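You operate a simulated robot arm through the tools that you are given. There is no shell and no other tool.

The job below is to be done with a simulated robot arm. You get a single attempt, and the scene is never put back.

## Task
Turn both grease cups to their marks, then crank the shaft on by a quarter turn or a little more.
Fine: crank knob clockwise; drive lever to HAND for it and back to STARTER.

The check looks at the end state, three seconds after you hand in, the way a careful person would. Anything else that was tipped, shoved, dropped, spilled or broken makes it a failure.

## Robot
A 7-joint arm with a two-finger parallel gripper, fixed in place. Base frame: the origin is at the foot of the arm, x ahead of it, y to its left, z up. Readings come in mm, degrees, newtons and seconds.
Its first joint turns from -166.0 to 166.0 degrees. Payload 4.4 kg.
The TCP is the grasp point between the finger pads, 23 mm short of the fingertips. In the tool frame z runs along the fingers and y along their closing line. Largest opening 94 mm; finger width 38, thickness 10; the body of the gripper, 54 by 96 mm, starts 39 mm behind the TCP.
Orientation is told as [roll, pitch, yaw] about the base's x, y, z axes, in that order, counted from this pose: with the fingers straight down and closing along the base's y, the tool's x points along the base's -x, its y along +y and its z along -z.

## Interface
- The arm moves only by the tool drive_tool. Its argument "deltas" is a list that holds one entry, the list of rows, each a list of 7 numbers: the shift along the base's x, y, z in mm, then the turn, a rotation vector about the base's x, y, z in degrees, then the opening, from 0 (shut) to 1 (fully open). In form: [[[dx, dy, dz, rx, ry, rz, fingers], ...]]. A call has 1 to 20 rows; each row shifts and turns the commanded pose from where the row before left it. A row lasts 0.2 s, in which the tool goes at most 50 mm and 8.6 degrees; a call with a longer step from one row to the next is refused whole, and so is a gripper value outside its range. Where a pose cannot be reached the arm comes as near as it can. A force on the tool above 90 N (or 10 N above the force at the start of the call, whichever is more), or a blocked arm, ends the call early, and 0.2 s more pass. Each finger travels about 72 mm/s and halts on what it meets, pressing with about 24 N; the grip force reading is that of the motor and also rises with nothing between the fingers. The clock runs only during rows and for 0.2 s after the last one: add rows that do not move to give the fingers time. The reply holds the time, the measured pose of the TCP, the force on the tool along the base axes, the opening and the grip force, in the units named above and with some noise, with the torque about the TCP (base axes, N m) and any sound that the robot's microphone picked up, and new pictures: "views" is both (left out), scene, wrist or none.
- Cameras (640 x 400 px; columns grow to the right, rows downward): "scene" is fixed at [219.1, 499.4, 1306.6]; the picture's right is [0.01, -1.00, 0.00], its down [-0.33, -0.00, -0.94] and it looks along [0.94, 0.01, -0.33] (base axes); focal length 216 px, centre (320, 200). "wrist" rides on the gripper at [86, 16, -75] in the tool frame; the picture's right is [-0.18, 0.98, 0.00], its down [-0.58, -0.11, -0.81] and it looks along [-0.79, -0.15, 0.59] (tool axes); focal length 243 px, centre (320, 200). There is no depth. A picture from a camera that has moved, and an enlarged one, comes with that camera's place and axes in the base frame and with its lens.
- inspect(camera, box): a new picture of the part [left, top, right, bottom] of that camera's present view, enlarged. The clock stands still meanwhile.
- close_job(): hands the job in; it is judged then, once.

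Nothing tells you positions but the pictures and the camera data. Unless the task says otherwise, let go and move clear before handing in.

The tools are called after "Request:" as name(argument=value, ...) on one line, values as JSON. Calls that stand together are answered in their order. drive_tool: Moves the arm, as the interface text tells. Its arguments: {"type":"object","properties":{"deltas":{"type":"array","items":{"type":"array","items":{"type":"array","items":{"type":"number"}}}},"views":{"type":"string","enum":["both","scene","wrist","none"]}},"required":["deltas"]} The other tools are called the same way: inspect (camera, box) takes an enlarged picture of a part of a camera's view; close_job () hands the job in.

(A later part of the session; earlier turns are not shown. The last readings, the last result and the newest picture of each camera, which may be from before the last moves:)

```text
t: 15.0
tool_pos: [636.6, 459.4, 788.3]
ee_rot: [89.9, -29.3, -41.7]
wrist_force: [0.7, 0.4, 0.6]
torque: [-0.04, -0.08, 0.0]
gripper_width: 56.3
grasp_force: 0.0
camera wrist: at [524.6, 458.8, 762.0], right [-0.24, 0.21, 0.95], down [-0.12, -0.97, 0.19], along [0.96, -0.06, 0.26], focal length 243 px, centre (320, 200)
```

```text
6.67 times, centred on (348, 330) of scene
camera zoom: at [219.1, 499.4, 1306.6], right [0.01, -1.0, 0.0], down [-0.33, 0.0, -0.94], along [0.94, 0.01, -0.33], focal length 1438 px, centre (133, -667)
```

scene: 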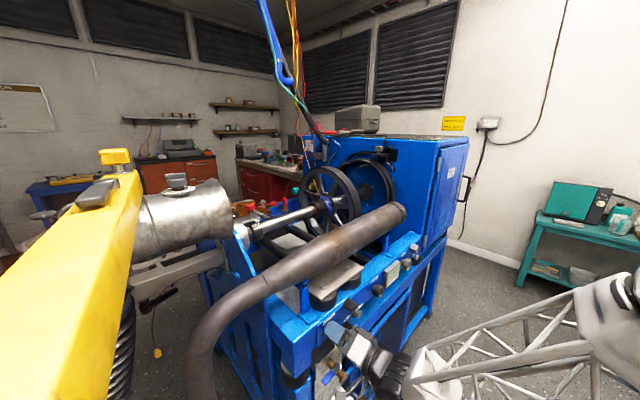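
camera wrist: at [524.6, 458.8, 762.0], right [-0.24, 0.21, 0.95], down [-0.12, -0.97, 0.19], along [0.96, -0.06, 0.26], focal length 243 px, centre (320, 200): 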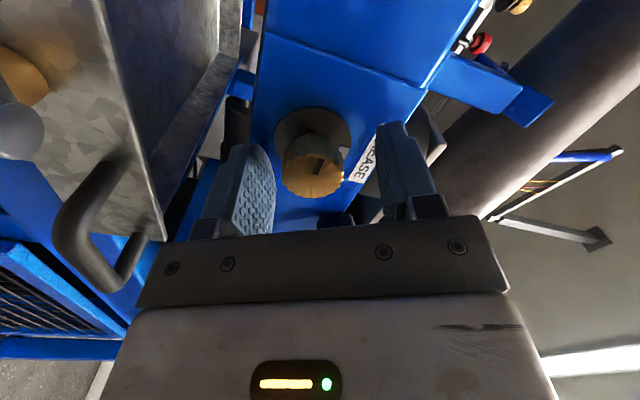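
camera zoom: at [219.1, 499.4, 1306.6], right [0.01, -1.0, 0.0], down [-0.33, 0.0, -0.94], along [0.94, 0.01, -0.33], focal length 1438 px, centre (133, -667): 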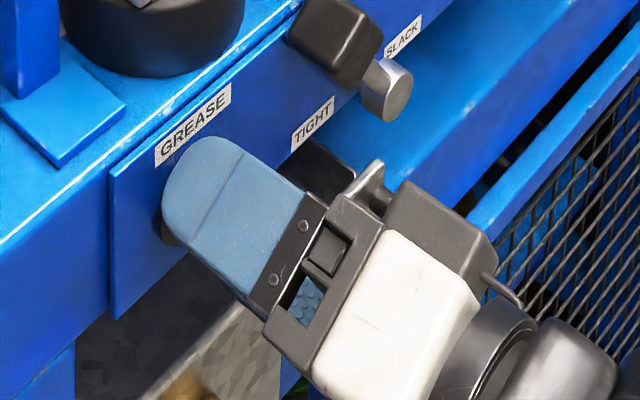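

The cap sits well between the pads, about 3 mm low of centre. I'll nudge down, close on it, and check the grip and forces.

Request:
drive_tool(deltas=[[[1.1, -1.0, -2.6, 0, 0, 0, 0.6], [0, 0, 0, 0, 0, 0, 0.45], [0, 0, 0, 0, 0, 0, 0.2], [0, 0, 0, 0, 0, 0, 0.2], [0, 0, 0, 0, 0, 0, 0.2]]], views="wrist")

Request:
inspect(camera="wrist", box=[200, 100, 440, 250])

```text
t: 16.2
tool_pos: [636.5, 458.4, 785.2]
ee_rot: [89.9, -29.2, -41.7]
wrist_force: [11.6, 3.3, -8.8]
torque: [-0.03, 0.08, -0.08]
gripper_width: 28.4
grasp_force: 45.4
camera wrist: at [525.5, 458.5, 758.3], right [-0.24, 0.21, 0.95], down [-0.12, -0.97, 0.19], along [0.96, -0.06, 0.26], focal length 243 px, centre (320, 200)
```

wrist: 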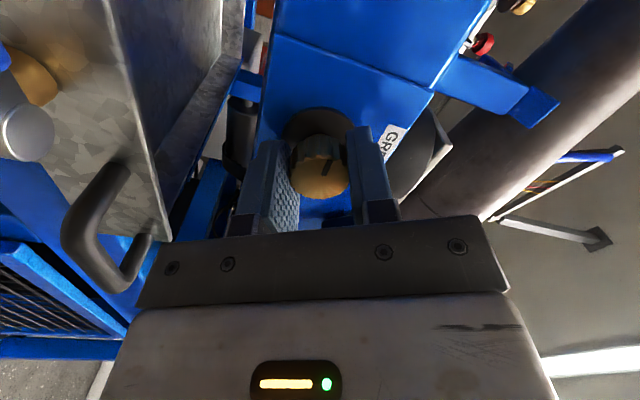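

```text
2.67 times, centred on (320, 175) of wrist
camera zoom: at [525.5, 458.5, 758.3], right [-0.24, 0.21, 0.95], down [-0.12, -0.97, 0.19], along [0.96, -0.06, 0.26], focal length 647 px, centre (320, 267)
```

zoom: 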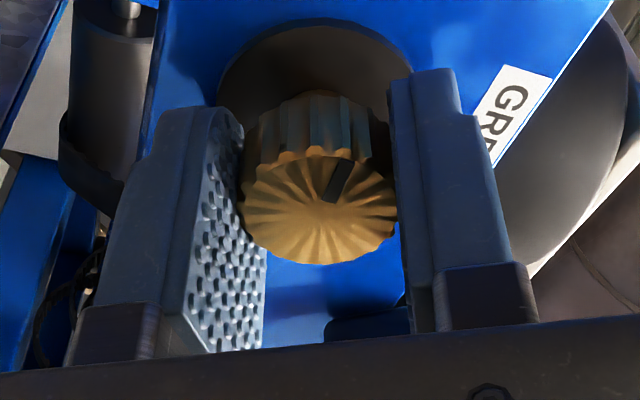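

The cap is gripped (28 mm wide). I'll turn it clockwise about the tool axis in steps, starting with about 40°, and check that the mark follows.

Request:
drive_tool(deltas=[[[0.3, -0.3, -0.8, 0, 0, 0, 0.2], [0, 0, 0, 3.98, 4.49, 0, 0.2], [0, 0, 0, 3.98, 4.49, 0, 0.2], [0, 0, 0, 3.98, 4.49, 0, 0.2], [0, 0, 0, 3.98, 4.49, 0, 0.2], [0, 0, 0, 3.98, 4.49, 0, 0.2], [0, 0, 0, 3.98, 4.49, 0, 0.2], [0, 0, 0, 0, 0, 0, 0.2]]], views="wrist")

Request:
inspect(camera="wrist", box=[200, 100, 440, 250])

```text
t: 18.0
tool_pos: [636.8, 458.3, 784.9]
ee_rot: [89.9, 6.6, -41.5]
wrist_force: [-21.3, 20.2, 7.1]
torque: [0.12, -0.1, 0.55]
gripper_width: 28.5
grasp_force: 45.1
camera wrist: at [524.8, 458.1, 812.6], right [0.22, -0.2, 0.95], down [-0.11, -0.98, -0.18], along [0.97, -0.07, -0.24], focal length 243 px, centre (320, 200)
```

wrist: 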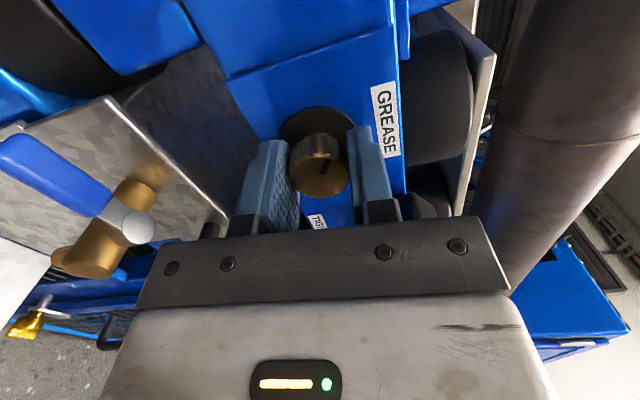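

```text
2.67 times, centred on (320, 175) of wrist
camera zoom: at [524.8, 458.1, 812.6], right [0.22, -0.2, 0.95], down [-0.11, -0.98, -0.18], along [0.97, -0.07, -0.24], focal length 647 px, centre (320, 267)
```

zoom: 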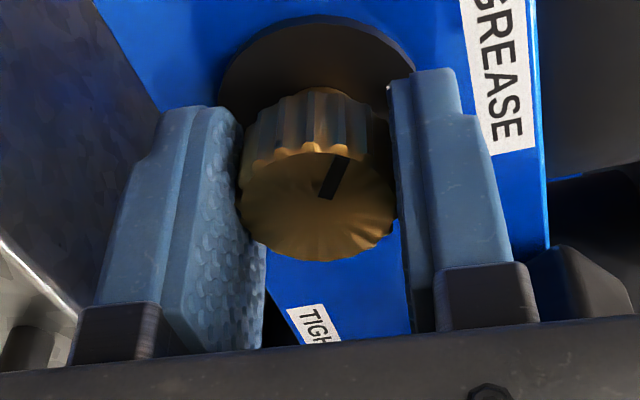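

The cap follows the gripper with no slip; there is some side load, so I'll ease the tool about 1.5 mm sideways and turn the remaining ~54°.

Request:
drive_tool(deltas=[[[-1.2, 1.2, 0.3, 0, 0, 0, 0.2], [0, 0, 0, 3.98, 4.49, 0, 0.2], [0, 0, 0, 3.98, 4.49, 0, 0.2], [0, 0, 0, 3.98, 4.49, 0, 0.2], [0, 0, 0, 3.98, 4.49, 0, 0.2], [0, 0, 0, 0, 0, 0, 0.2]]], views="wrist")

Request:
inspect(camera="wrist", box=[200, 100, 440, 250])

```text
t: 19.4
tool_pos: [636.5, 457.8, 784.4]
ee_rot: [90.0, 30.7, -41.5]
wrist_force: [-7.6, -34.9, 12.6]
torque: [0.18, -0.13, -0.35]
gripper_width: 28.3
grasp_force: 44.6
camera wrist: at [538.4, 446.8, 844.3], right [0.49, -0.44, 0.75], down [-0.2, -0.9, -0.39], along [0.85, 0.04, -0.53], focal length 243 px, centre (320, 200)
```

wrist: 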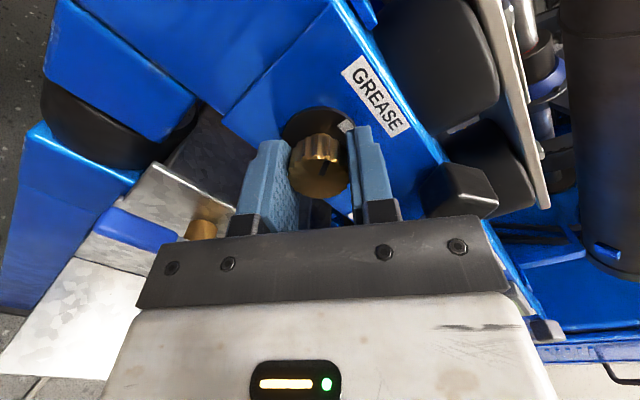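

```text
2.67 times, centred on (320, 175) of wrist
camera zoom: at [538.4, 446.8, 844.3], right [0.49, -0.44, 0.75], down [-0.2, -0.9, -0.39], along [0.85, 0.04, -0.53], focal length 647 px, centre (320, 267)
```

zoom: 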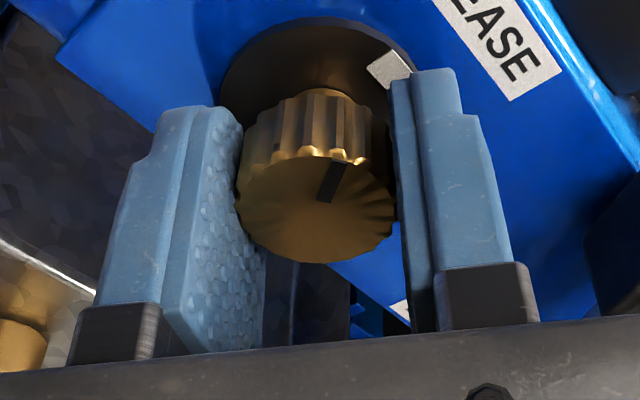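

About 60° done; the white mark is coming into line with the cap's line. I'll relieve the load slightly and turn the remaining ~30°.

Request:
drive_tool(deltas=[[[-0.2, -0.9, 0.3, 0, 0, 0, 0.2], [0, 0, 0, 3.98, 4.49, 0, 0.2], [0, 0, 0, 3.98, 4.49, 0, 0.2], [0, 0, 0, 3.98, 4.49, 0, 0.2], [0, 0, 0, 3.3, 3.75, 0, 0.2], [0, 0, 0, 0, 0, 0, 0.2]]], views="wrist")

Request:
inspect(camera="wrist", box=[260, 80, 388, 180])

```text
t: 20.8
tool_pos: [636.2, 458.2, 785.2]
ee_rot: [89.9, 53.7, -41.5]
wrist_force: [16.0, 26.0, -4.7]
torque: [0.04, -0.03, 0.06]
gripper_width: 28.4
grasp_force: 45.4
camera wrist: at [558.6, 427.8, 865.9], right [0.68, -0.6, 0.43], down [-0.34, -0.77, -0.53], along [0.65, 0.21, -0.73], focal length 243 px, centre (320, 200)
```

wrist: 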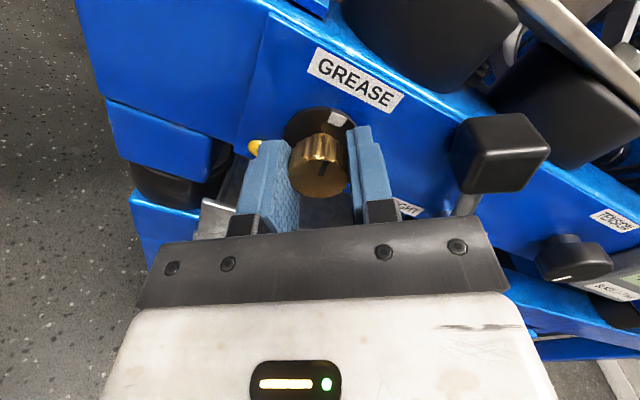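

```text
4.00 times, centred on (324, 130) of wrist
camera zoom: at [558.6, 427.8, 865.9], right [0.68, -0.6, 0.43], down [-0.34, -0.77, -0.53], along [0.65, 0.21, -0.73], focal length 970 px, centre (304, 480)
```

zoom: 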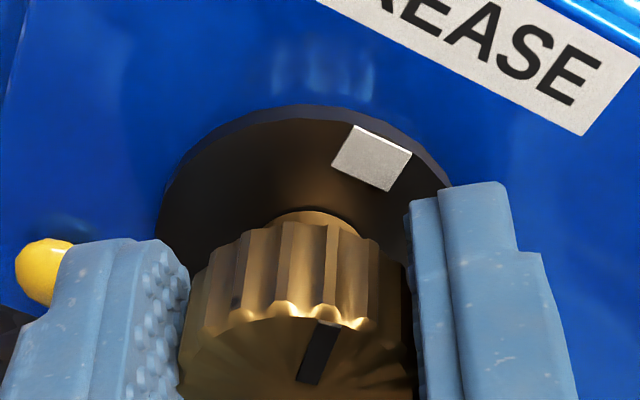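

The line and mark look nearly aligned, but I need a more exact measure. I'll zoom in from both cameras.

Request:
inspect(camera="wrist", box=[272, 100, 368, 200])

Request:
inspect(camera="wrist", box=[280, 140, 360, 200])

Request:
inspect(camera="scene", box=[310, 300, 374, 340])

```text
4.00 times, centred on (320, 150) of wrist
camera zoom: at [558.6, 427.8, 865.9], right [0.68, -0.6, 0.43], down [-0.34, -0.77, -0.53], along [0.65, 0.21, -0.73], focal length 970 px, centre (320, 400)
```

zoom: 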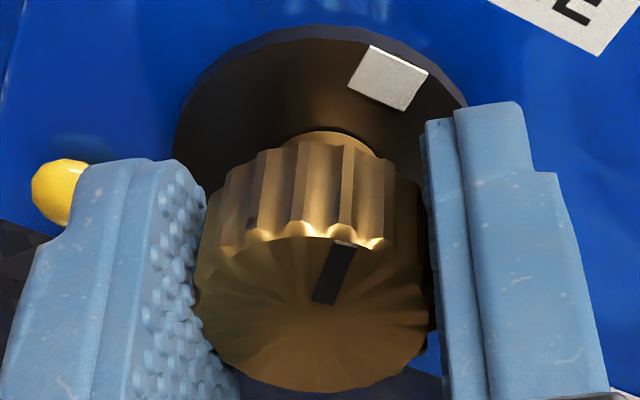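

```text
6.67 times, centred on (320, 170) of wrist
camera zoom: at [558.6, 427.8, 865.9], right [0.68, -0.6, 0.43], down [-0.34, -0.77, -0.53], along [0.65, 0.21, -0.73], focal length 1618 px, centre (320, 400)
```

zoom: 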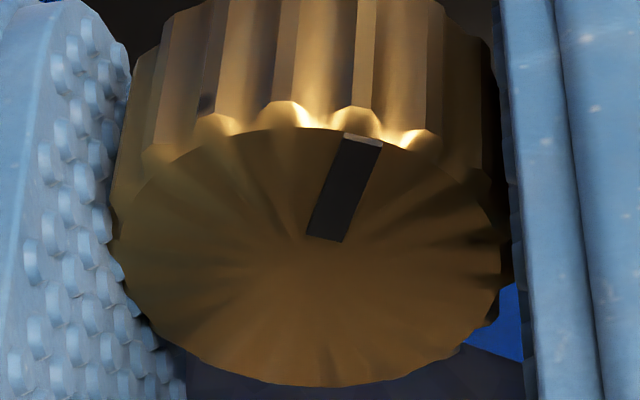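

```text
10.00 times, centred on (342, 320) of scene
camera zoom: at [219.1, 499.4, 1306.6], right [0.01, -1.0, 0.0], down [-0.33, 0.0, -0.94], along [0.94, 0.01, -0.33], focal length 2157 px, centre (100, -1000)
```

zoom: 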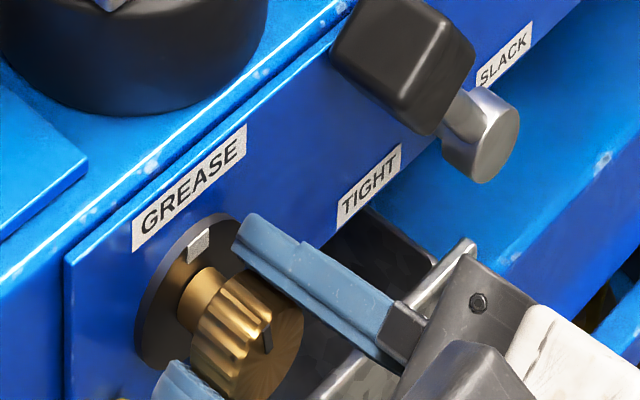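

The line is still roughly 6–9° short of the mark. I'll turn 7° more and then compare again.

Request:
drive_tool(deltas=[[[0.3, 0.5, 0, 2.32, 2.62, 0, 0.2], [0, 0, 0, 2.32, 2.62, 0, 0.2], [0, 0, 0, 0, 0, 0, 0.2]]], views="wrist")

Request:
inspect(camera="wrist", box=[272, 100, 368, 200])

Request:
inspect(camera="scene", box=[316, 315, 348, 340])

```text
t: 21.6
tool_pos: [636.0, 458.8, 785.3]
ee_rot: [90.1, 60.6, -41.5]
wrist_force: [-11.4, 12.5, 12.4]
torque: [0.81, -0.76, 0.53]
gripper_width: 28.4
grasp_force: 45.3
camera wrist: at [565.9, 421.0, 869.9], right [0.71, -0.63, 0.32], down [-0.39, -0.73, -0.56], along [0.59, 0.27, -0.76], focal length 243 px, centre (320, 200)
```

wrist: 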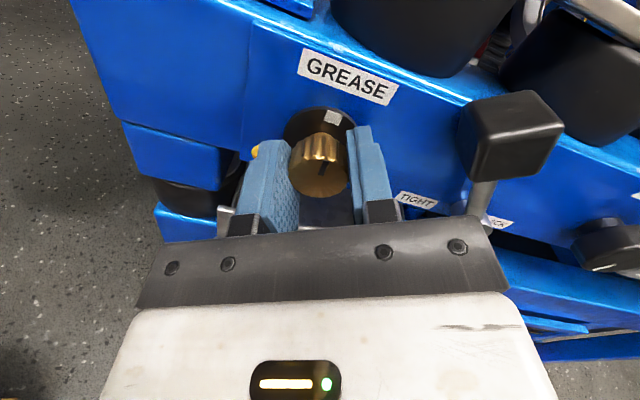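

```text
4.00 times, centred on (320, 150) of wrist
camera zoom: at [565.9, 421.0, 869.9], right [0.71, -0.63, 0.32], down [-0.39, -0.73, -0.56], along [0.59, 0.27, -0.76], focal length 970 px, centre (320, 400)
```

zoom: 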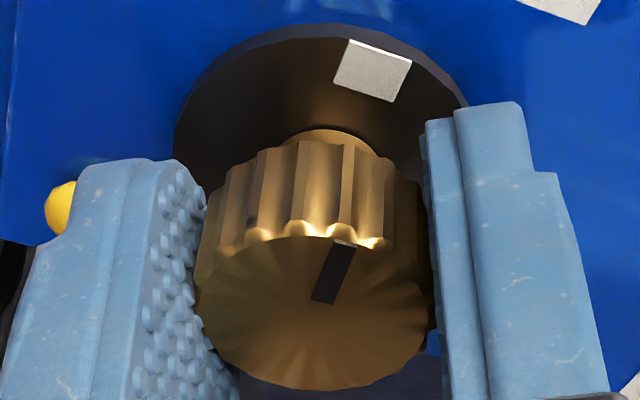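

```text
16.00 times, centred on (332, 328) of scene
camera zoom: at [219.1, 499.4, 1306.6], right [0.01, -1.0, 0.0], down [-0.33, 0.0, -0.94], along [0.94, 0.01, -0.33], focal length 3452 px, centre (128, -1840)
```

zoom: 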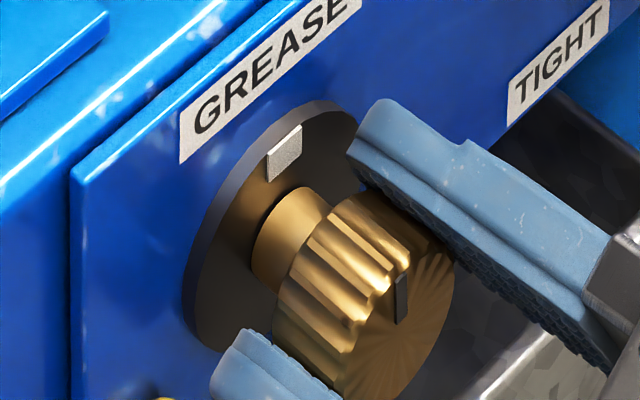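

The line now reads within a few degrees of the mark in both views. I'll add a 2° touch, then open the fingers and check.

Request:
drive_tool(deltas=[[[0, 0, 0, 1.33, 1.5, 0, 0.2], [0, 0, 0, 0, 0, 0, 0.2], [0, 0, 0, 0, 0, 0, 0.4], [0, 0, 0, 0, 0, 0, 0.6], [0, 0, 0, 0, 0, 0, 0.6], [-5.6, -6.5, 0, 0, 0, 0, 0.6], [-6.6, -7.5, 0, 0, 0, 0, 0.6], [-6.6, -7.5, 0, 0, 0, 0, 0.6], [-6.6, -7.5, 0, 0, 0, 0, 0.6], [-6.6, -7.5, 0, 0, 0, 0, 0.6], [-6.6, -7.5, 0, 0, 0, 0, 0.6]]], views="both")

Request:
inspect(camera="wrist", box=[272, 40, 368, 140])

Request:
inspect(camera="scene", box=[316, 315, 348, 340])

```text
t: 24.0
tool_pos: [597.5, 415.3, 784.1]
ee_rot: [89.9, 62.7, -41.6]
wrist_force: [0.6, 0.3, 0.4]
torque: [0.0, -0.01, 0.01]
gripper_width: 56.4
grasp_force: 0.0
camera wrist: at [529.9, 375.6, 870.3], right [0.72, -0.63, 0.29], down [-0.41, -0.72, -0.57], along [0.56, 0.29, -0.77], focal length 243 px, centre (320, 200)
```

scene: 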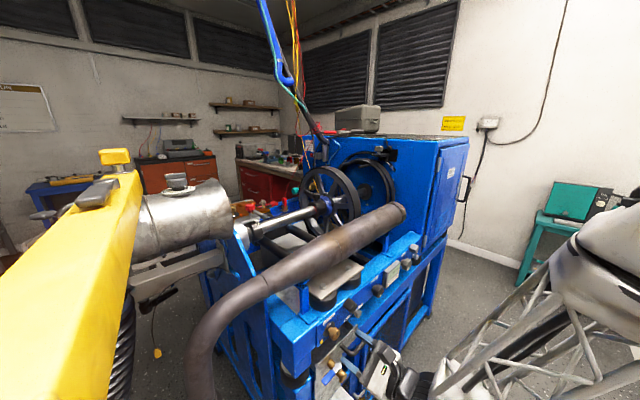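
wrist: 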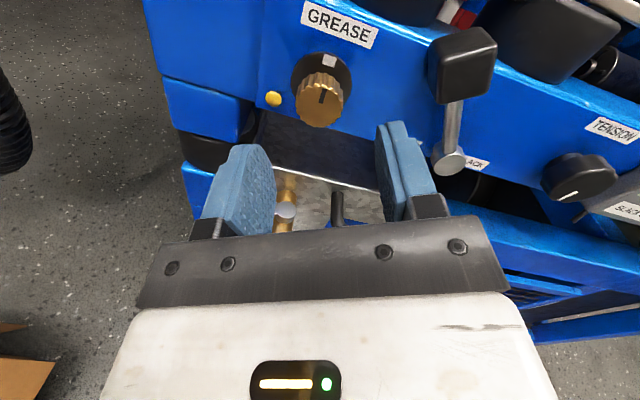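

```text
4.00 times, centred on (320, 90) of wrist
camera zoom: at [529.9, 375.6, 870.3], right [0.72, -0.63, 0.29], down [-0.41, -0.72, -0.57], along [0.56, 0.29, -0.77], focal length 970 px, centre (320, 640)
```

zoom: 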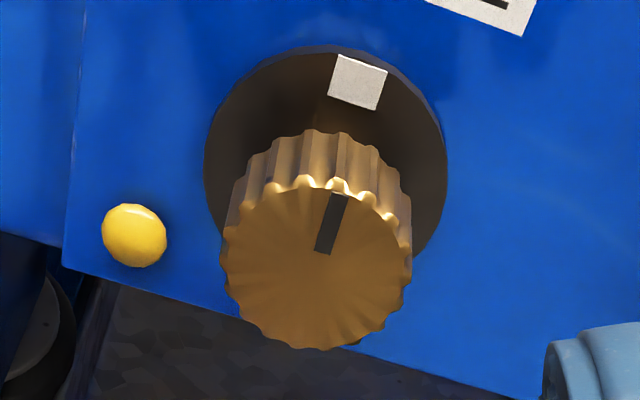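

```text
16.00 times, centred on (332, 328) of scene
camera zoom: at [219.1, 499.4, 1306.6], right [0.01, -1.0, 0.0], down [-0.33, 0.0, -0.94], along [0.94, 0.01, -0.33], focal length 3452 px, centre (128, -1840)
```

zoom: 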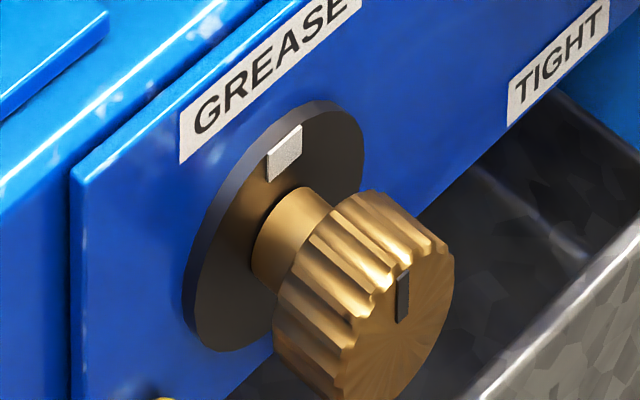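

The front GREASE cup now lines up with its mark (a bead of yellow has appeared beside it). Next is the tail-bearing cup; I'll back away, raise the arm and re-orient to look at it.

Request:
drive_tool(deltas=[[[-14, -16, 0, 0, 0, 0, 0.6], [-14, -16, 0, 0, 0, 0, 0.6], [-7, -8, 20, 0, 0, 0, 0.6], [0, 0, 35, 0, 0, 0, 0.6], [0, 0, 40, 0, 0, 0, 0.6], [0, 0, 40, 0, 0, 0, 0.6], [0, 0, 40, -5.64, -6.36, 0, 0.6], [0, 0, 40, -5.64, -6.36, 0, 0.6], [0, 0, 40, -5.64, -6.36, 0, 0.6], [0, 0, 40, -5.64, -6.36, 0, 0.6], [0, 0, 40, -5.64, -6.36, 0, 0.6], [0, 0, 30, -5.64, -6.36, 0, 0.6], [0, 0, 0, -5.64, -6.36, 0, 0.6], [0, 0, 0, -5.64, -6.36, 0, 0.6], [0, 0, 0, -5.64, -6.36, 0, 0.6], [0, 0, 0, 0, 0, 0, 0.6]]], views="both")

```text
t: 27.4
tool_pos: [562.8, 374.9, 1148.8]
ee_rot: [89.9, -14.0, -41.6]
wrist_force: [-0.2, 0.0, -0.4]
torque: [-0.01, 0.0, 0.0]
gripper_width: 56.4
grasp_force: 0.1
camera wrist: at [448.2, 377.6, 1146.9], right [-0.04, 0.04, 1.0], down [-0.09, -0.99, 0.04], along [0.99, -0.09, 0.05], focal length 243 px, centre (320, 200)
```

scene: 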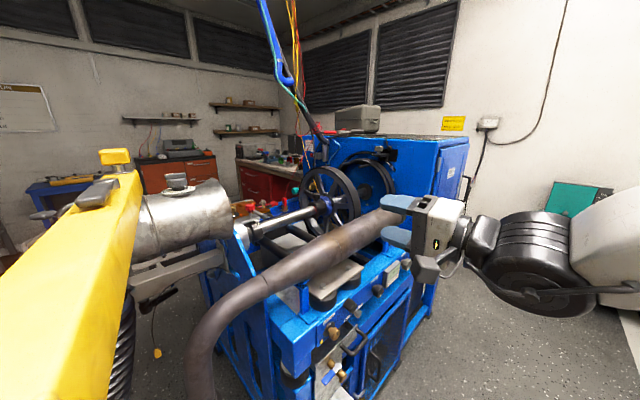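
wrist: 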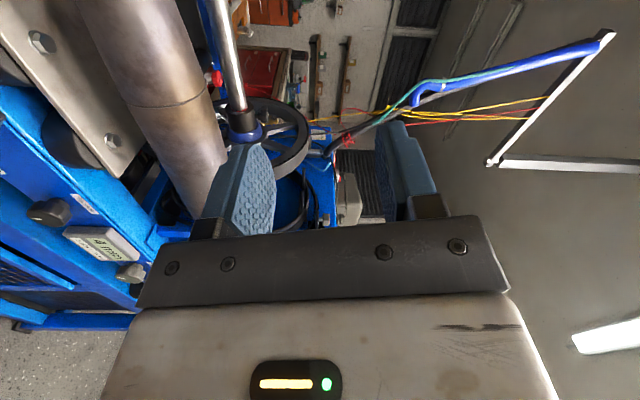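

The arm is clear at z≈1149. I'll finish un-rolling and pitch the tool to point down so the wrist camera looks over toward the tail bearing.

Request:
drive_tool(deltas=[[[0, 0, 0, -5.6, -6.31, 0, 0.6], [0, 0, 0, -5.6, -6.31, 0, 0.6], [0, 0, 0, -5.6, -6.31, 0, 0.6], [0, 0, 0, -5.6, -6.31, 0, 0.6], [0, 0, 0, -5.6, -6.31, 0, 0.6], [0, 0, 0, -5.6, -6.31, 0, 0.6], [0, 0, 0, -5.6, -6.31, 0, 0.6], [0, 0, 0, -5.6, -6.31, 0, 0.6], [0, 0, 0, -5.6, -6.31, 0, 0.6], [0, 0, 10, -6.13, 5.44, 0, 0.6], [0, 0, 10, -6.13, 5.44, 0, 0.6], [0, 0, 10, -6.13, 5.44, 0, 0.6], [0, 0, 10, -6.13, 5.44, 0, 0.6], [0, 0, 10, -6.13, 5.44, 0, 0.6], [0, 0, 10, -6.13, 5.44, 0, 0.6], [0, 0, 10, -6.13, 5.44, 0, 0.6], [0, 0, 10, -6.13, 5.44, 0, 0.6], [0, 0, 10, -6.13, 5.44, 0, 0.6], [0, 0, 10, -6.13, 5.44, 0, 0.6], [0, 0, 0, -6.13, 5.44, 0, 0.6]]], views="both")

```text
t: 31.6
tool_pos: [561.1, 375.5, 1251.3]
ee_rot: [-0.1, 0.1, 48.2]
wrist_force: [-0.1, -0.4, 0.6]
torque: [-0.04, 0.03, -0.03]
gripper_width: 56.3
grasp_force: 0.1
camera wrist: at [492.4, 321.9, 1327.7], right [-0.61, 0.79, 0.0], down [0.47, 0.36, 0.8], along [0.64, 0.49, -0.59], focal length 243 px, centre (320, 200)
```

scene: 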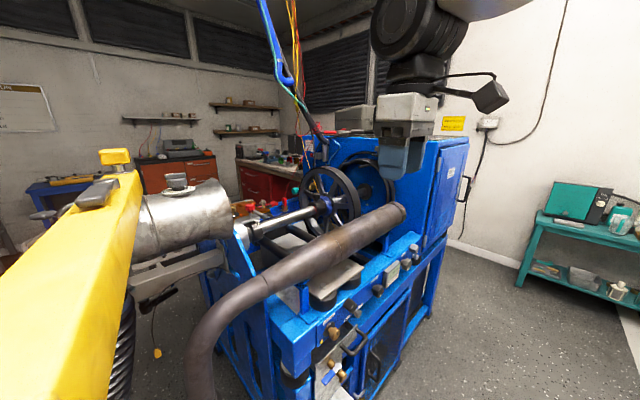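
wrist: 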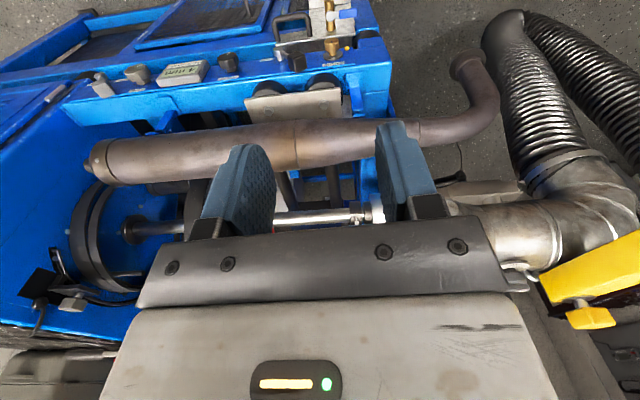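

The tool points down and I see the pipe, shaft and the extraction hood near the tail bearing. I'll move over toward the tail bearing to see the second cup and test the reach.

Request:
drive_tool(deltas=[[[20, 37, 6, 0, 0, 0, 0.6], [20, 37, 6, 0, 0, 0, 0.6], [20, 37, 6, 0, 0, 0, 0.6], [20, 37, 6, 0, 0, 0, 0.6], [20, 37, 6, 0, 0, 0, 0.6], [20, 37, 6, 0, 0, 0, 0.6], [0, 0, 0, 0, 0, 0, 0.6]]], views="both")

Request:
inspect(camera="wrist", box=[240, 80, 480, 230])

```text
t: 33.2
tool_pos: [683.9, 595.4, 1287.5]
ee_rot: [-0.2, 0.2, 48.1]
wrist_force: [0.0, -0.1, 0.2]
torque: [0.0, -0.03, 0.01]
gripper_width: 56.4
grasp_force: 0.0
camera wrist: at [613.9, 541.5, 1363.2], right [-0.61, 0.79, 0.0], down [0.47, 0.36, 0.8], along [0.64, 0.49, -0.59], focal length 243 px, centre (320, 200)
```

scene: 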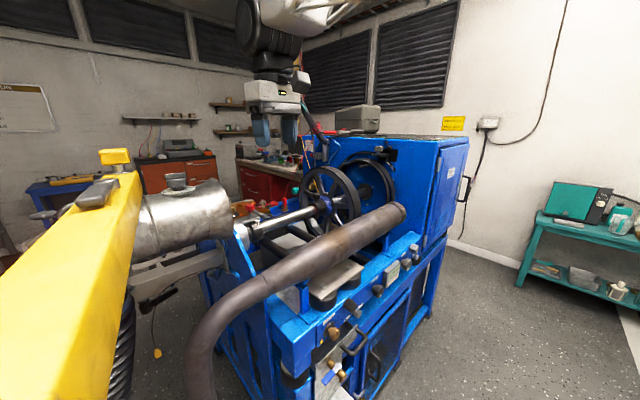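
wrist: 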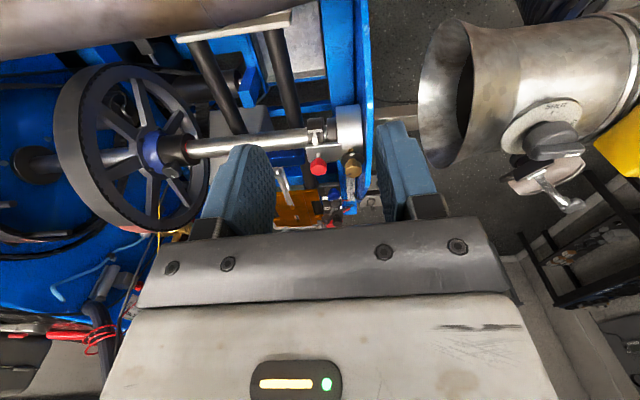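

```text
2.67 times, centred on (360, 155) of wrist
camera zoom: at [613.9, 541.5, 1363.2], right [-0.61, 0.79, 0.0], down [0.47, 0.36, 0.8], along [0.64, 0.49, -0.59], focal length 647 px, centre (213, 320)
```

zoom: 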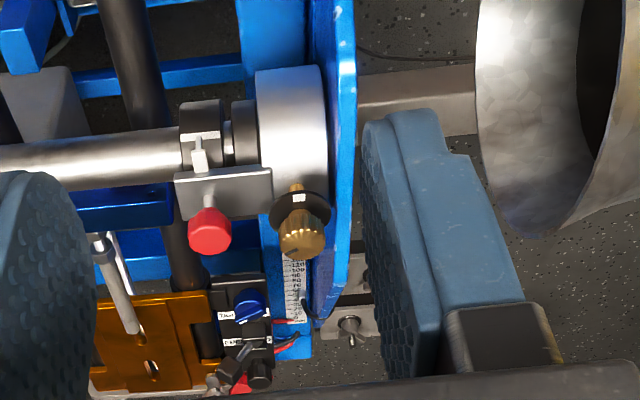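

I see the tail cup clearly now beside the red clamp knob, at roughly (815, 766, 1078). I'll zoom tightly on it to read its line and mark.

Request:
inspect(camera="wrist", box=[325, 140, 389, 190])

Request:
inspect(camera="wrist", box=[295, 110, 375, 160])

Request:
inspect(camera="wrist", box=[310, 180, 374, 228])

Request:
inspect(camera="scene", box=[222, 195, 262, 225])

Request:
inspect(camera="wrist", box=[130, 100, 210, 180])

```text
8.00 times, centred on (357, 165) of wrist
camera zoom: at [613.9, 541.5, 1363.2], right [-0.61, 0.79, 0.0], down [0.47, 0.36, 0.8], along [0.64, 0.49, -0.59], focal length 1941 px, centre (24, 480)
```

zoom: 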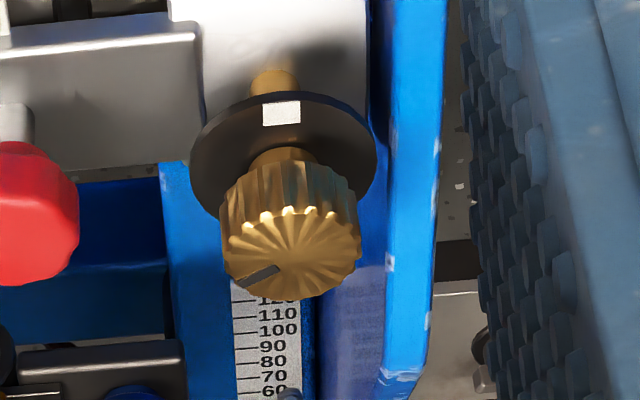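

```text
8.00 times, centred on (335, 135) of wrist
camera zoom: at [613.9, 541.5, 1363.2], right [-0.61, 0.79, 0.0], down [0.47, 0.36, 0.8], along [0.64, 0.49, -0.59], focal length 1941 px, centre (200, 720)
```

zoom: 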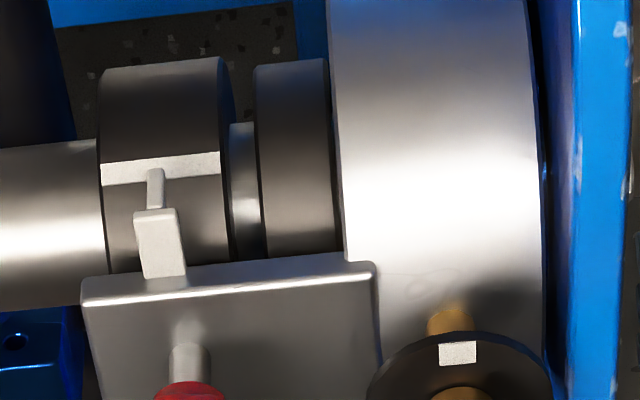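

```text
8.33 times, centred on (342, 204) of wrist
camera zoom: at [613.9, 541.5, 1363.2], right [-0.61, 0.79, 0.0], down [0.47, 0.36, 0.8], along [0.64, 0.49, -0.59], focal length 2022 px, centre (137, 167)
```

zoom: 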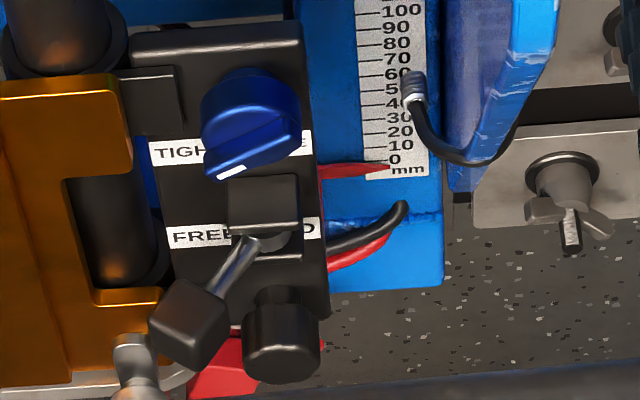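

```text
13.33 times, centred on (242, 210) of scene
camera zoom: at [219.1, 499.4, 1306.6], right [0.01, -1.0, 0.0], down [-0.33, 0.0, -0.94], along [0.94, 0.01, -0.33], focal length 2876 px, centre (1360, 67)
```

zoom: 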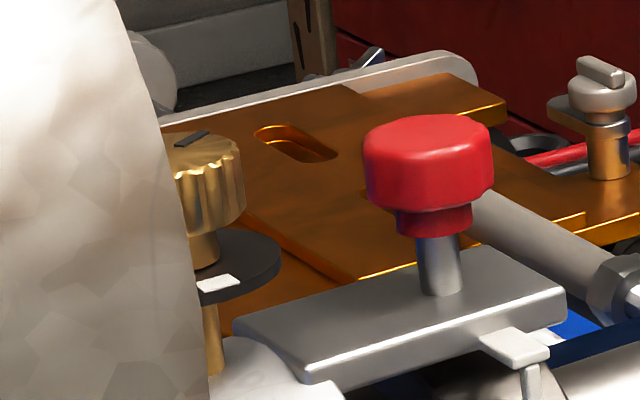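

```text
5.00 times, centred on (170, 140) of wrist
camera zoom: at [613.9, 541.5, 1363.2], right [-0.61, 0.79, 0.0], down [0.47, 0.36, 0.8], along [0.64, 0.49, -0.59], focal length 1213 px, centre (1070, 500)
```

zoom: 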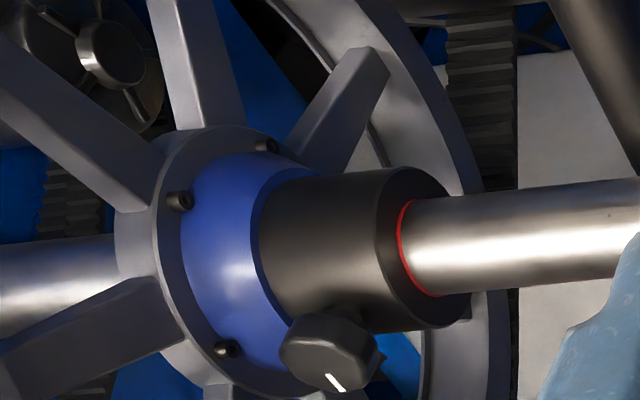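

The tail cup's line points to about azimuth −11° and its mark to about 225° (toward the base), so it needs roughly 120° clockwise from above. I'll test whether the arm can get above it with the tool straight down.

Request:
drive_tool(deltas=[[[22, 28.5, 0, 0, 0, 0, 0.6], [22, 28.5, 0, 0, 0, 0, 0.6], [22, 28.5, 0, 0, 0, 0, 0.6], [22, 28.5, 0, 0, 0, 0, 0.6], [0, 0, 0, 0, 0, 0, 0.6]]], views="both")

```text
t: 34.4
tool_pos: [768.6, 709.4, 1286.1]
ee_rot: [-0.1, 0.1, 48.2]
wrist_force: [0.1, 0.0, -0.3]
torque: [0.0, 0.0, 0.02]
gripper_width: 56.4
grasp_force: 0.0
camera wrist: at [700.3, 656.0, 1362.5], right [-0.61, 0.79, 0.0], down [0.47, 0.36, 0.81], along [0.64, 0.49, -0.59], focal length 243 px, centre (320, 200)
```

scene: 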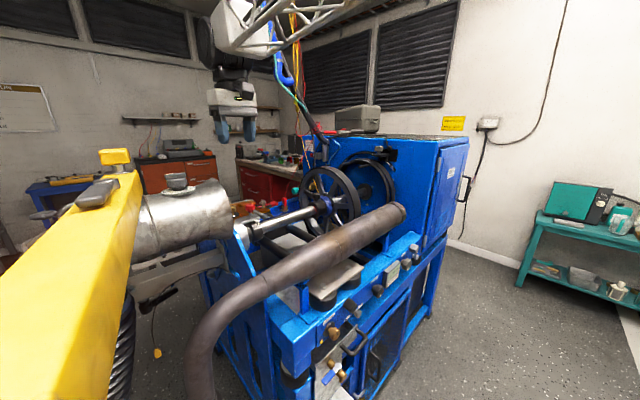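
wrist: 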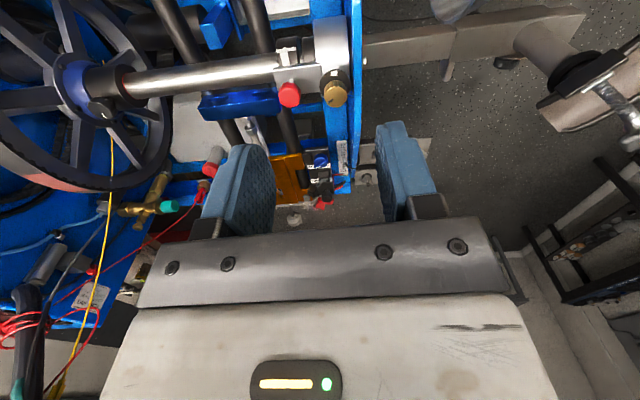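

The arm reached r≈1046 without trouble. I'll continue to directly above the cup.

Request:
drive_tool(deltas=[[[16, 19, 0, 0, 0, 0, 0.6], [16, 19, 0, 0, 0, 0, 0.6], [16, 18.5, 0, 0, 0, 0, 0.6], [0, 0, 0, 0, 0, 0, 0.6]]], views="wrist")

Request:
inspect(camera="wrist", box=[270, 0, 398, 80])

```text
t: 35.4
tool_pos: [817.4, 765.4, 1286.8]
ee_rot: [-0.1, 0.2, 48.2]
wrist_force: [-0.3, 0.8, 1.1]
torque: [0.03, -0.03, 0.02]
gripper_width: 56.3
grasp_force: 0.1
camera wrist: at [748.8, 711.7, 1362.6], right [-0.61, 0.79, 0.0], down [0.47, 0.36, 0.8], along [0.64, 0.49, -0.59], focal length 243 px, centre (320, 200)
```

wrist: 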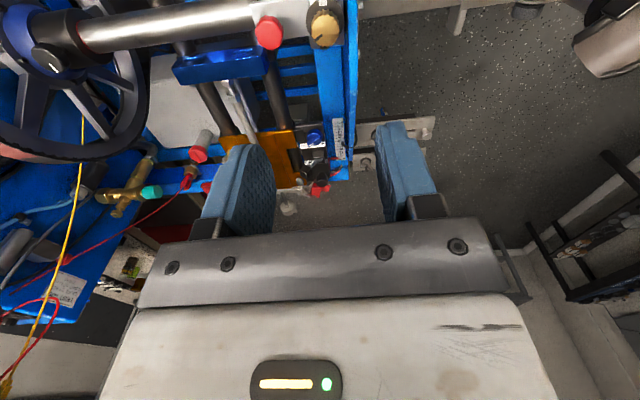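

```text
5.00 times, centred on (334, 40) of wrist
camera zoom: at [748.8, 711.7, 1362.6], right [-0.61, 0.79, 0.0], down [0.47, 0.36, 0.8], along [0.64, 0.49, -0.59], focal length 1213 px, centre (250, 1000)
```

zoom: 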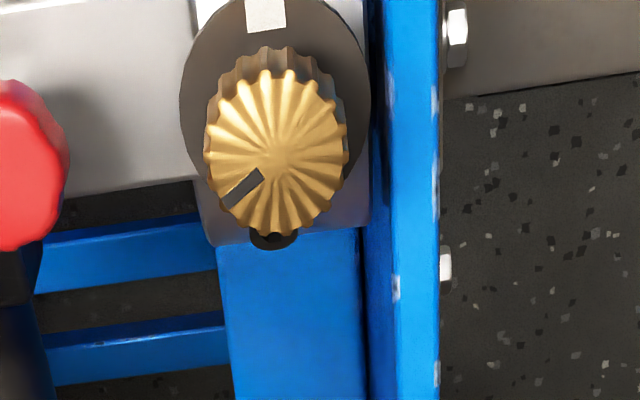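

The arm reaches above the cup with the tool vertical. To turn it 120° clockwise in one grip while keeping open fingers away from the red knob and the end plate, I'll start from a yaw of about 105°; I rotate there now at this safe height.

Request:
drive_tool(deltas=[[[1, 1.5, 0, 0, 0, 8.14, 0.6], [1, 1.5, 0, 0, 0, 8.14, 0.6], [1, 1.5, 0, 0, 0, 8.14, 0.6], [1, 1.5, 0, 0, 0, 8.14, 0.6], [1, 1.5, 0, 0, 0, 8.14, 0.6], [1, 1.5, 0, 0, 0, 8.14, 0.6], [0.2, 0.9, 0, 0, 0, 8.14, 0.6], [0, 0, 0, 0, 0, 0, 0.6]]], views="both")

Request:
inspect(camera="wrist", box=[240, 0, 400, 100])

```text
t: 37.2
tool_pos: [823.7, 776.3, 1285.7]
ee_rot: [-0.1, 0.1, 105.1]
wrist_force: [0.6, -0.7, -0.6]
torque: [-0.02, 0.01, -0.03]
gripper_width: 56.2
grasp_force: 0.0
camera wrist: at [831.9, 689.4, 1362.0], right [-1.0, -0.08, 0.0], down [-0.05, 0.59, 0.8], along [-0.06, 0.8, -0.59], focal length 243 px, centre (320, 200)
```

scene: 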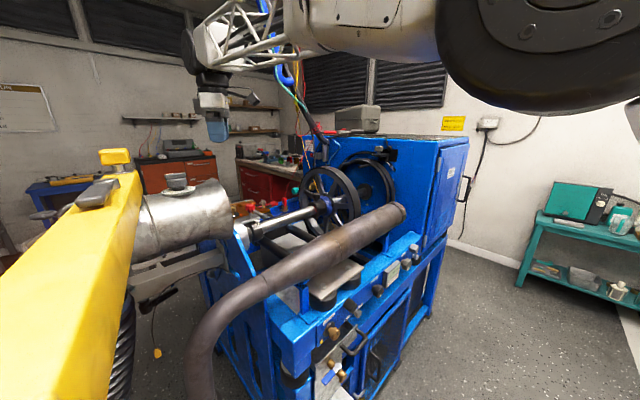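
wrist: 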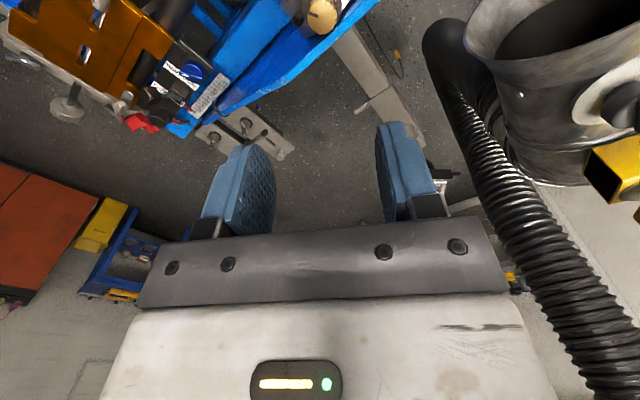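

```text
4.00 times, centred on (320, 50) of wrist
camera zoom: at [831.9, 689.4, 1362.0], right [-1.0, -0.08, 0.0], down [-0.05, 0.59, 0.8], along [-0.06, 0.8, -0.59], focal length 970 px, centre (320, 800)
```

zoom: 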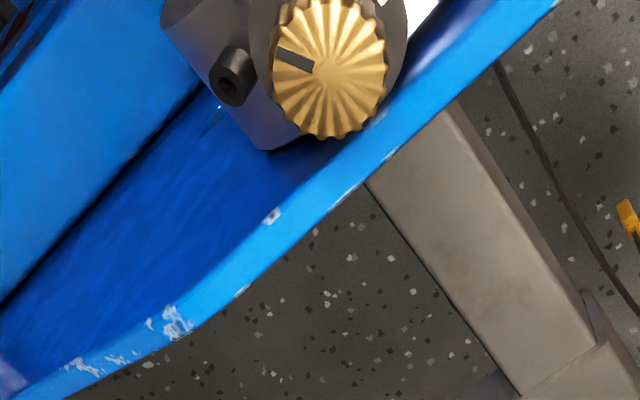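

Yaw 105° is reachable, and the cup is at (824, 775) with its top near z≈1077; the plate edge beside it is at about z≈1041, below where the fingertips will go. I'll descend to just above the cap and check alignment.

Request:
drive_tool(deltas=[[[0.1, -0.4, -30, 0, 0, 0, 0.6], [0.1, -0.4, -30, 0, 0, 0, 0.6], [0.1, -0.3, -30, 0, 0, 0, 0.6], [0, 0, -30, 0, 0, 0, 0.6], [0, 0, -25, 0, 0, 0, 0.6], [0, 0, -10, 0, 0, 0, 0.6], [0, 0, 0, 0, 0, 0, 0.6]]], views="both")

Request:
inspect(camera="wrist", box=[200, 40, 440, 190])

Request:
inspect(camera="scene", box=[190, 130, 290, 230])

```text
t: 38.8
tool_pos: [823.7, 775.6, 1130.8]
ee_rot: [-0.1, 0.2, 105.1]
wrist_force: [0.0, -0.1, -0.7]
torque: [0.02, 0.02, 0.02]
gripper_width: 56.6
grasp_force: 0.1
camera wrist: at [831.6, 688.3, 1207.7], right [-1.0, -0.08, 0.0], down [-0.05, 0.59, 0.8], along [-0.06, 0.8, -0.59], focal length 243 px, centre (320, 200)
```

scene: 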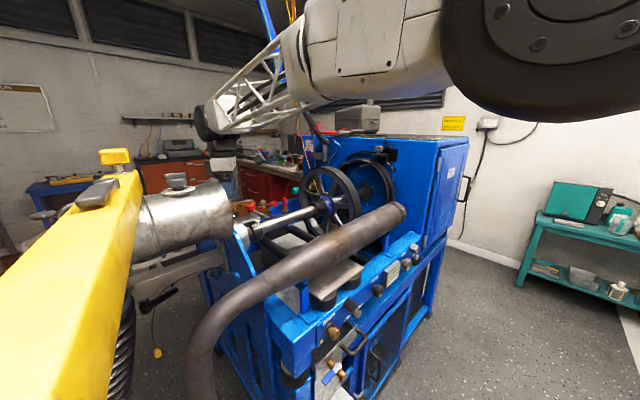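
wrist: 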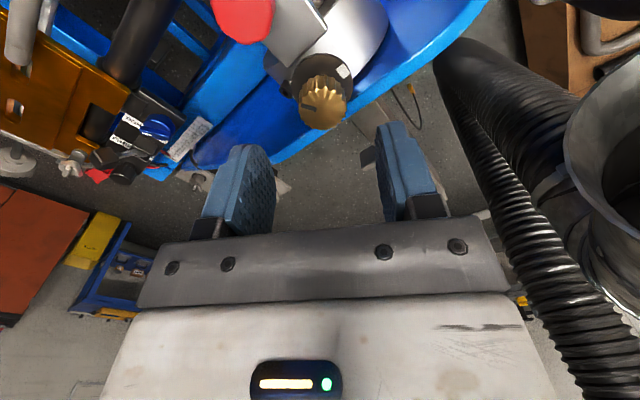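

```text
2.67 times, centred on (320, 115) of wrist
camera zoom: at [831.6, 688.3, 1207.7], right [-1.0, -0.08, 0.0], down [-0.05, 0.59, 0.8], along [-0.06, 0.8, -0.59], focal length 647 px, centre (320, 427)
```

zoom: 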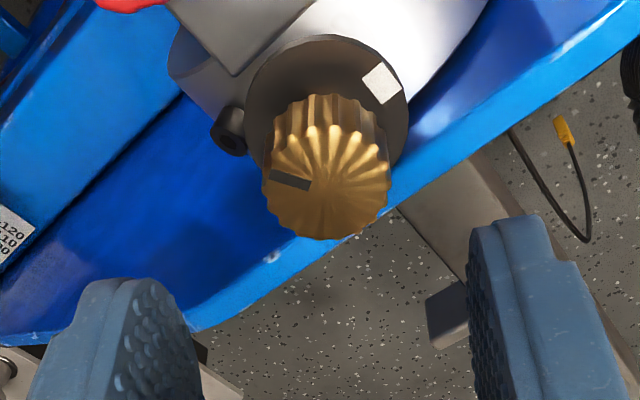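

```text
4.00 times, centred on (240, 180) of scene
camera zoom: at [219.1, 499.4, 1306.6], right [0.01, -1.0, 0.0], down [-0.33, 0.0, -0.94], along [0.94, 0.01, -0.33], focal length 863 px, centre (640, 280)
```

zoom: 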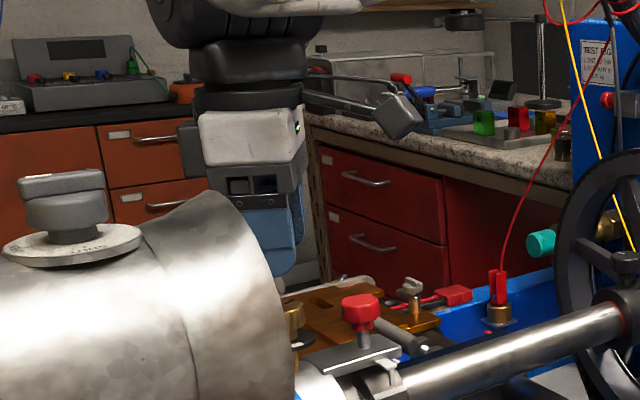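

The cap is centred under the tool. I'll descend about 52 mm so the pads straddle the cap.

Request:
drive_tool(deltas=[[[0, 0, -12, 0, 0, 0, 0.6], [0, 0, -12, 0, 0, 0, 0.6], [0, 0, -10, 0, 0, 0, 0.6], [0, 0, -9, 0, 0, 0, 0.6], [0, 0, -6, 0, 0, 0, 0.6], [0, 0, 0, 0, 0, 0, 0.6]]], views="wrist")

Request:
inspect(camera="wrist", box=[200, 90, 440, 240])

Request:
inspect(camera="scene", box=[210, 160, 290, 220])

```text
t: 40.2
tool_pos: [824.7, 776.4, 1080.8]
ee_rot: [-0.2, 0.2, 105.0]
wrist_force: [0.2, 0.0, -0.1]
torque: [-0.04, 0.01, -0.01]
gripper_width: 56.5
grasp_force: 0.0
camera wrist: at [832.0, 690.1, 1156.5], right [-1.0, -0.08, 0.0], down [-0.05, 0.59, 0.8], along [-0.06, 0.8, -0.59], focal length 243 px, centre (320, 200)
```

wrist: 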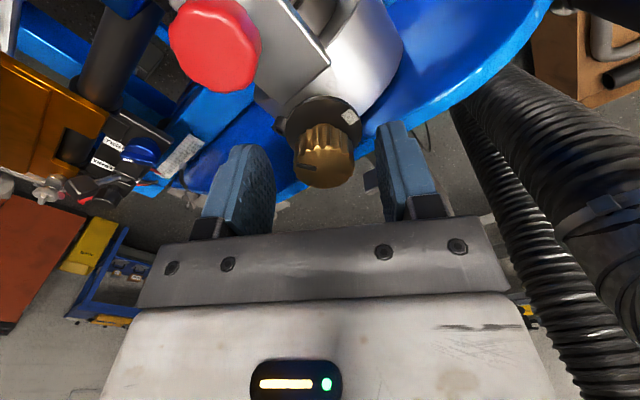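

```text
2.67 times, centred on (320, 165) of wrist
camera zoom: at [832.0, 690.1, 1156.5], right [-1.0, -0.08, 0.0], down [-0.05, 0.59, 0.8], along [-0.06, 0.8, -0.59], focal length 647 px, centre (320, 293)
```

zoom: 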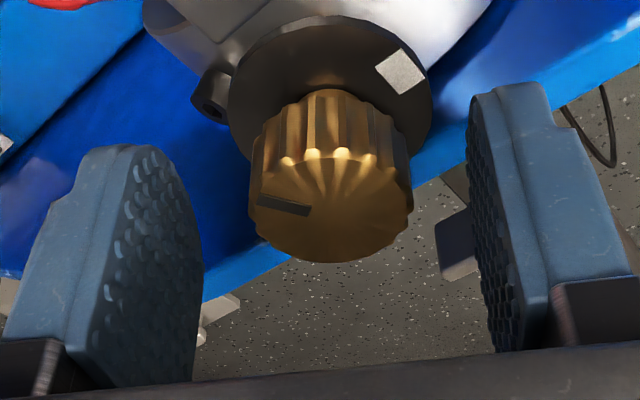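

```text
6.67 times, centred on (250, 190) of scene
camera zoom: at [219.1, 499.4, 1306.6], right [0.01, -1.0, 0.0], down [-0.33, 0.0, -0.94], along [0.94, 0.01, -0.33], focal length 1438 px, centre (787, 267)
```

zoom: 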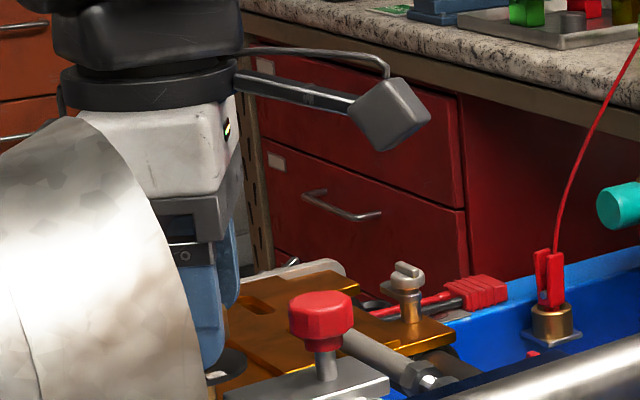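

The cap sits between the pads. I'll lower 3 mm, nudge to centre, and close on it.

Request:
drive_tool(deltas=[[[-1.5, 0, -3, 0, 0, 0, 0.6], [0, 0, 0, 0, 0, 0, 0.45], [0, 0, 0, 0, 0, 0, 0.2], [0, 0, 0, 0, 0, 0, 0.2], [0, 0, 0, 0, 0, 0, 0.2]]], views="wrist")

Request:
inspect(camera="wrist", box=[200, 90, 440, 240])

```text
t: 41.4
tool_pos: [822.3, 776.4, 1077.9]
ee_rot: [-0.1, 0.2, 105.0]
wrist_force: [-2.0, -1.7, 0.5]
torque: [0.13, 0.06, 0.01]
gripper_width: 28.4
grasp_force: 44.8
camera wrist: at [829.9, 689.1, 1153.7], right [-1.0, -0.08, 0.0], down [-0.05, 0.59, 0.8], along [-0.06, 0.8, -0.59], focal length 243 px, centre (320, 200)
```

wrist: 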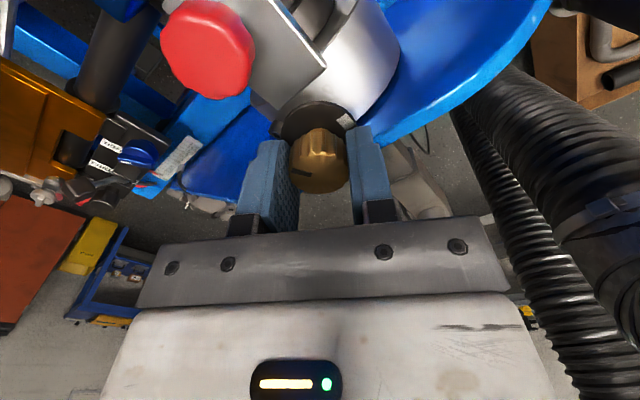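

```text
2.67 times, centred on (320, 165) of wrist
camera zoom: at [829.9, 689.1, 1153.7], right [-1.0, -0.08, 0.0], down [-0.05, 0.59, 0.8], along [-0.06, 0.8, -0.59], focal length 647 px, centre (320, 293)
```

zoom: 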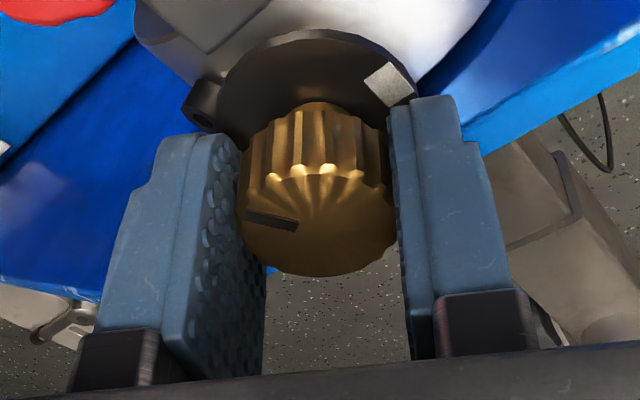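

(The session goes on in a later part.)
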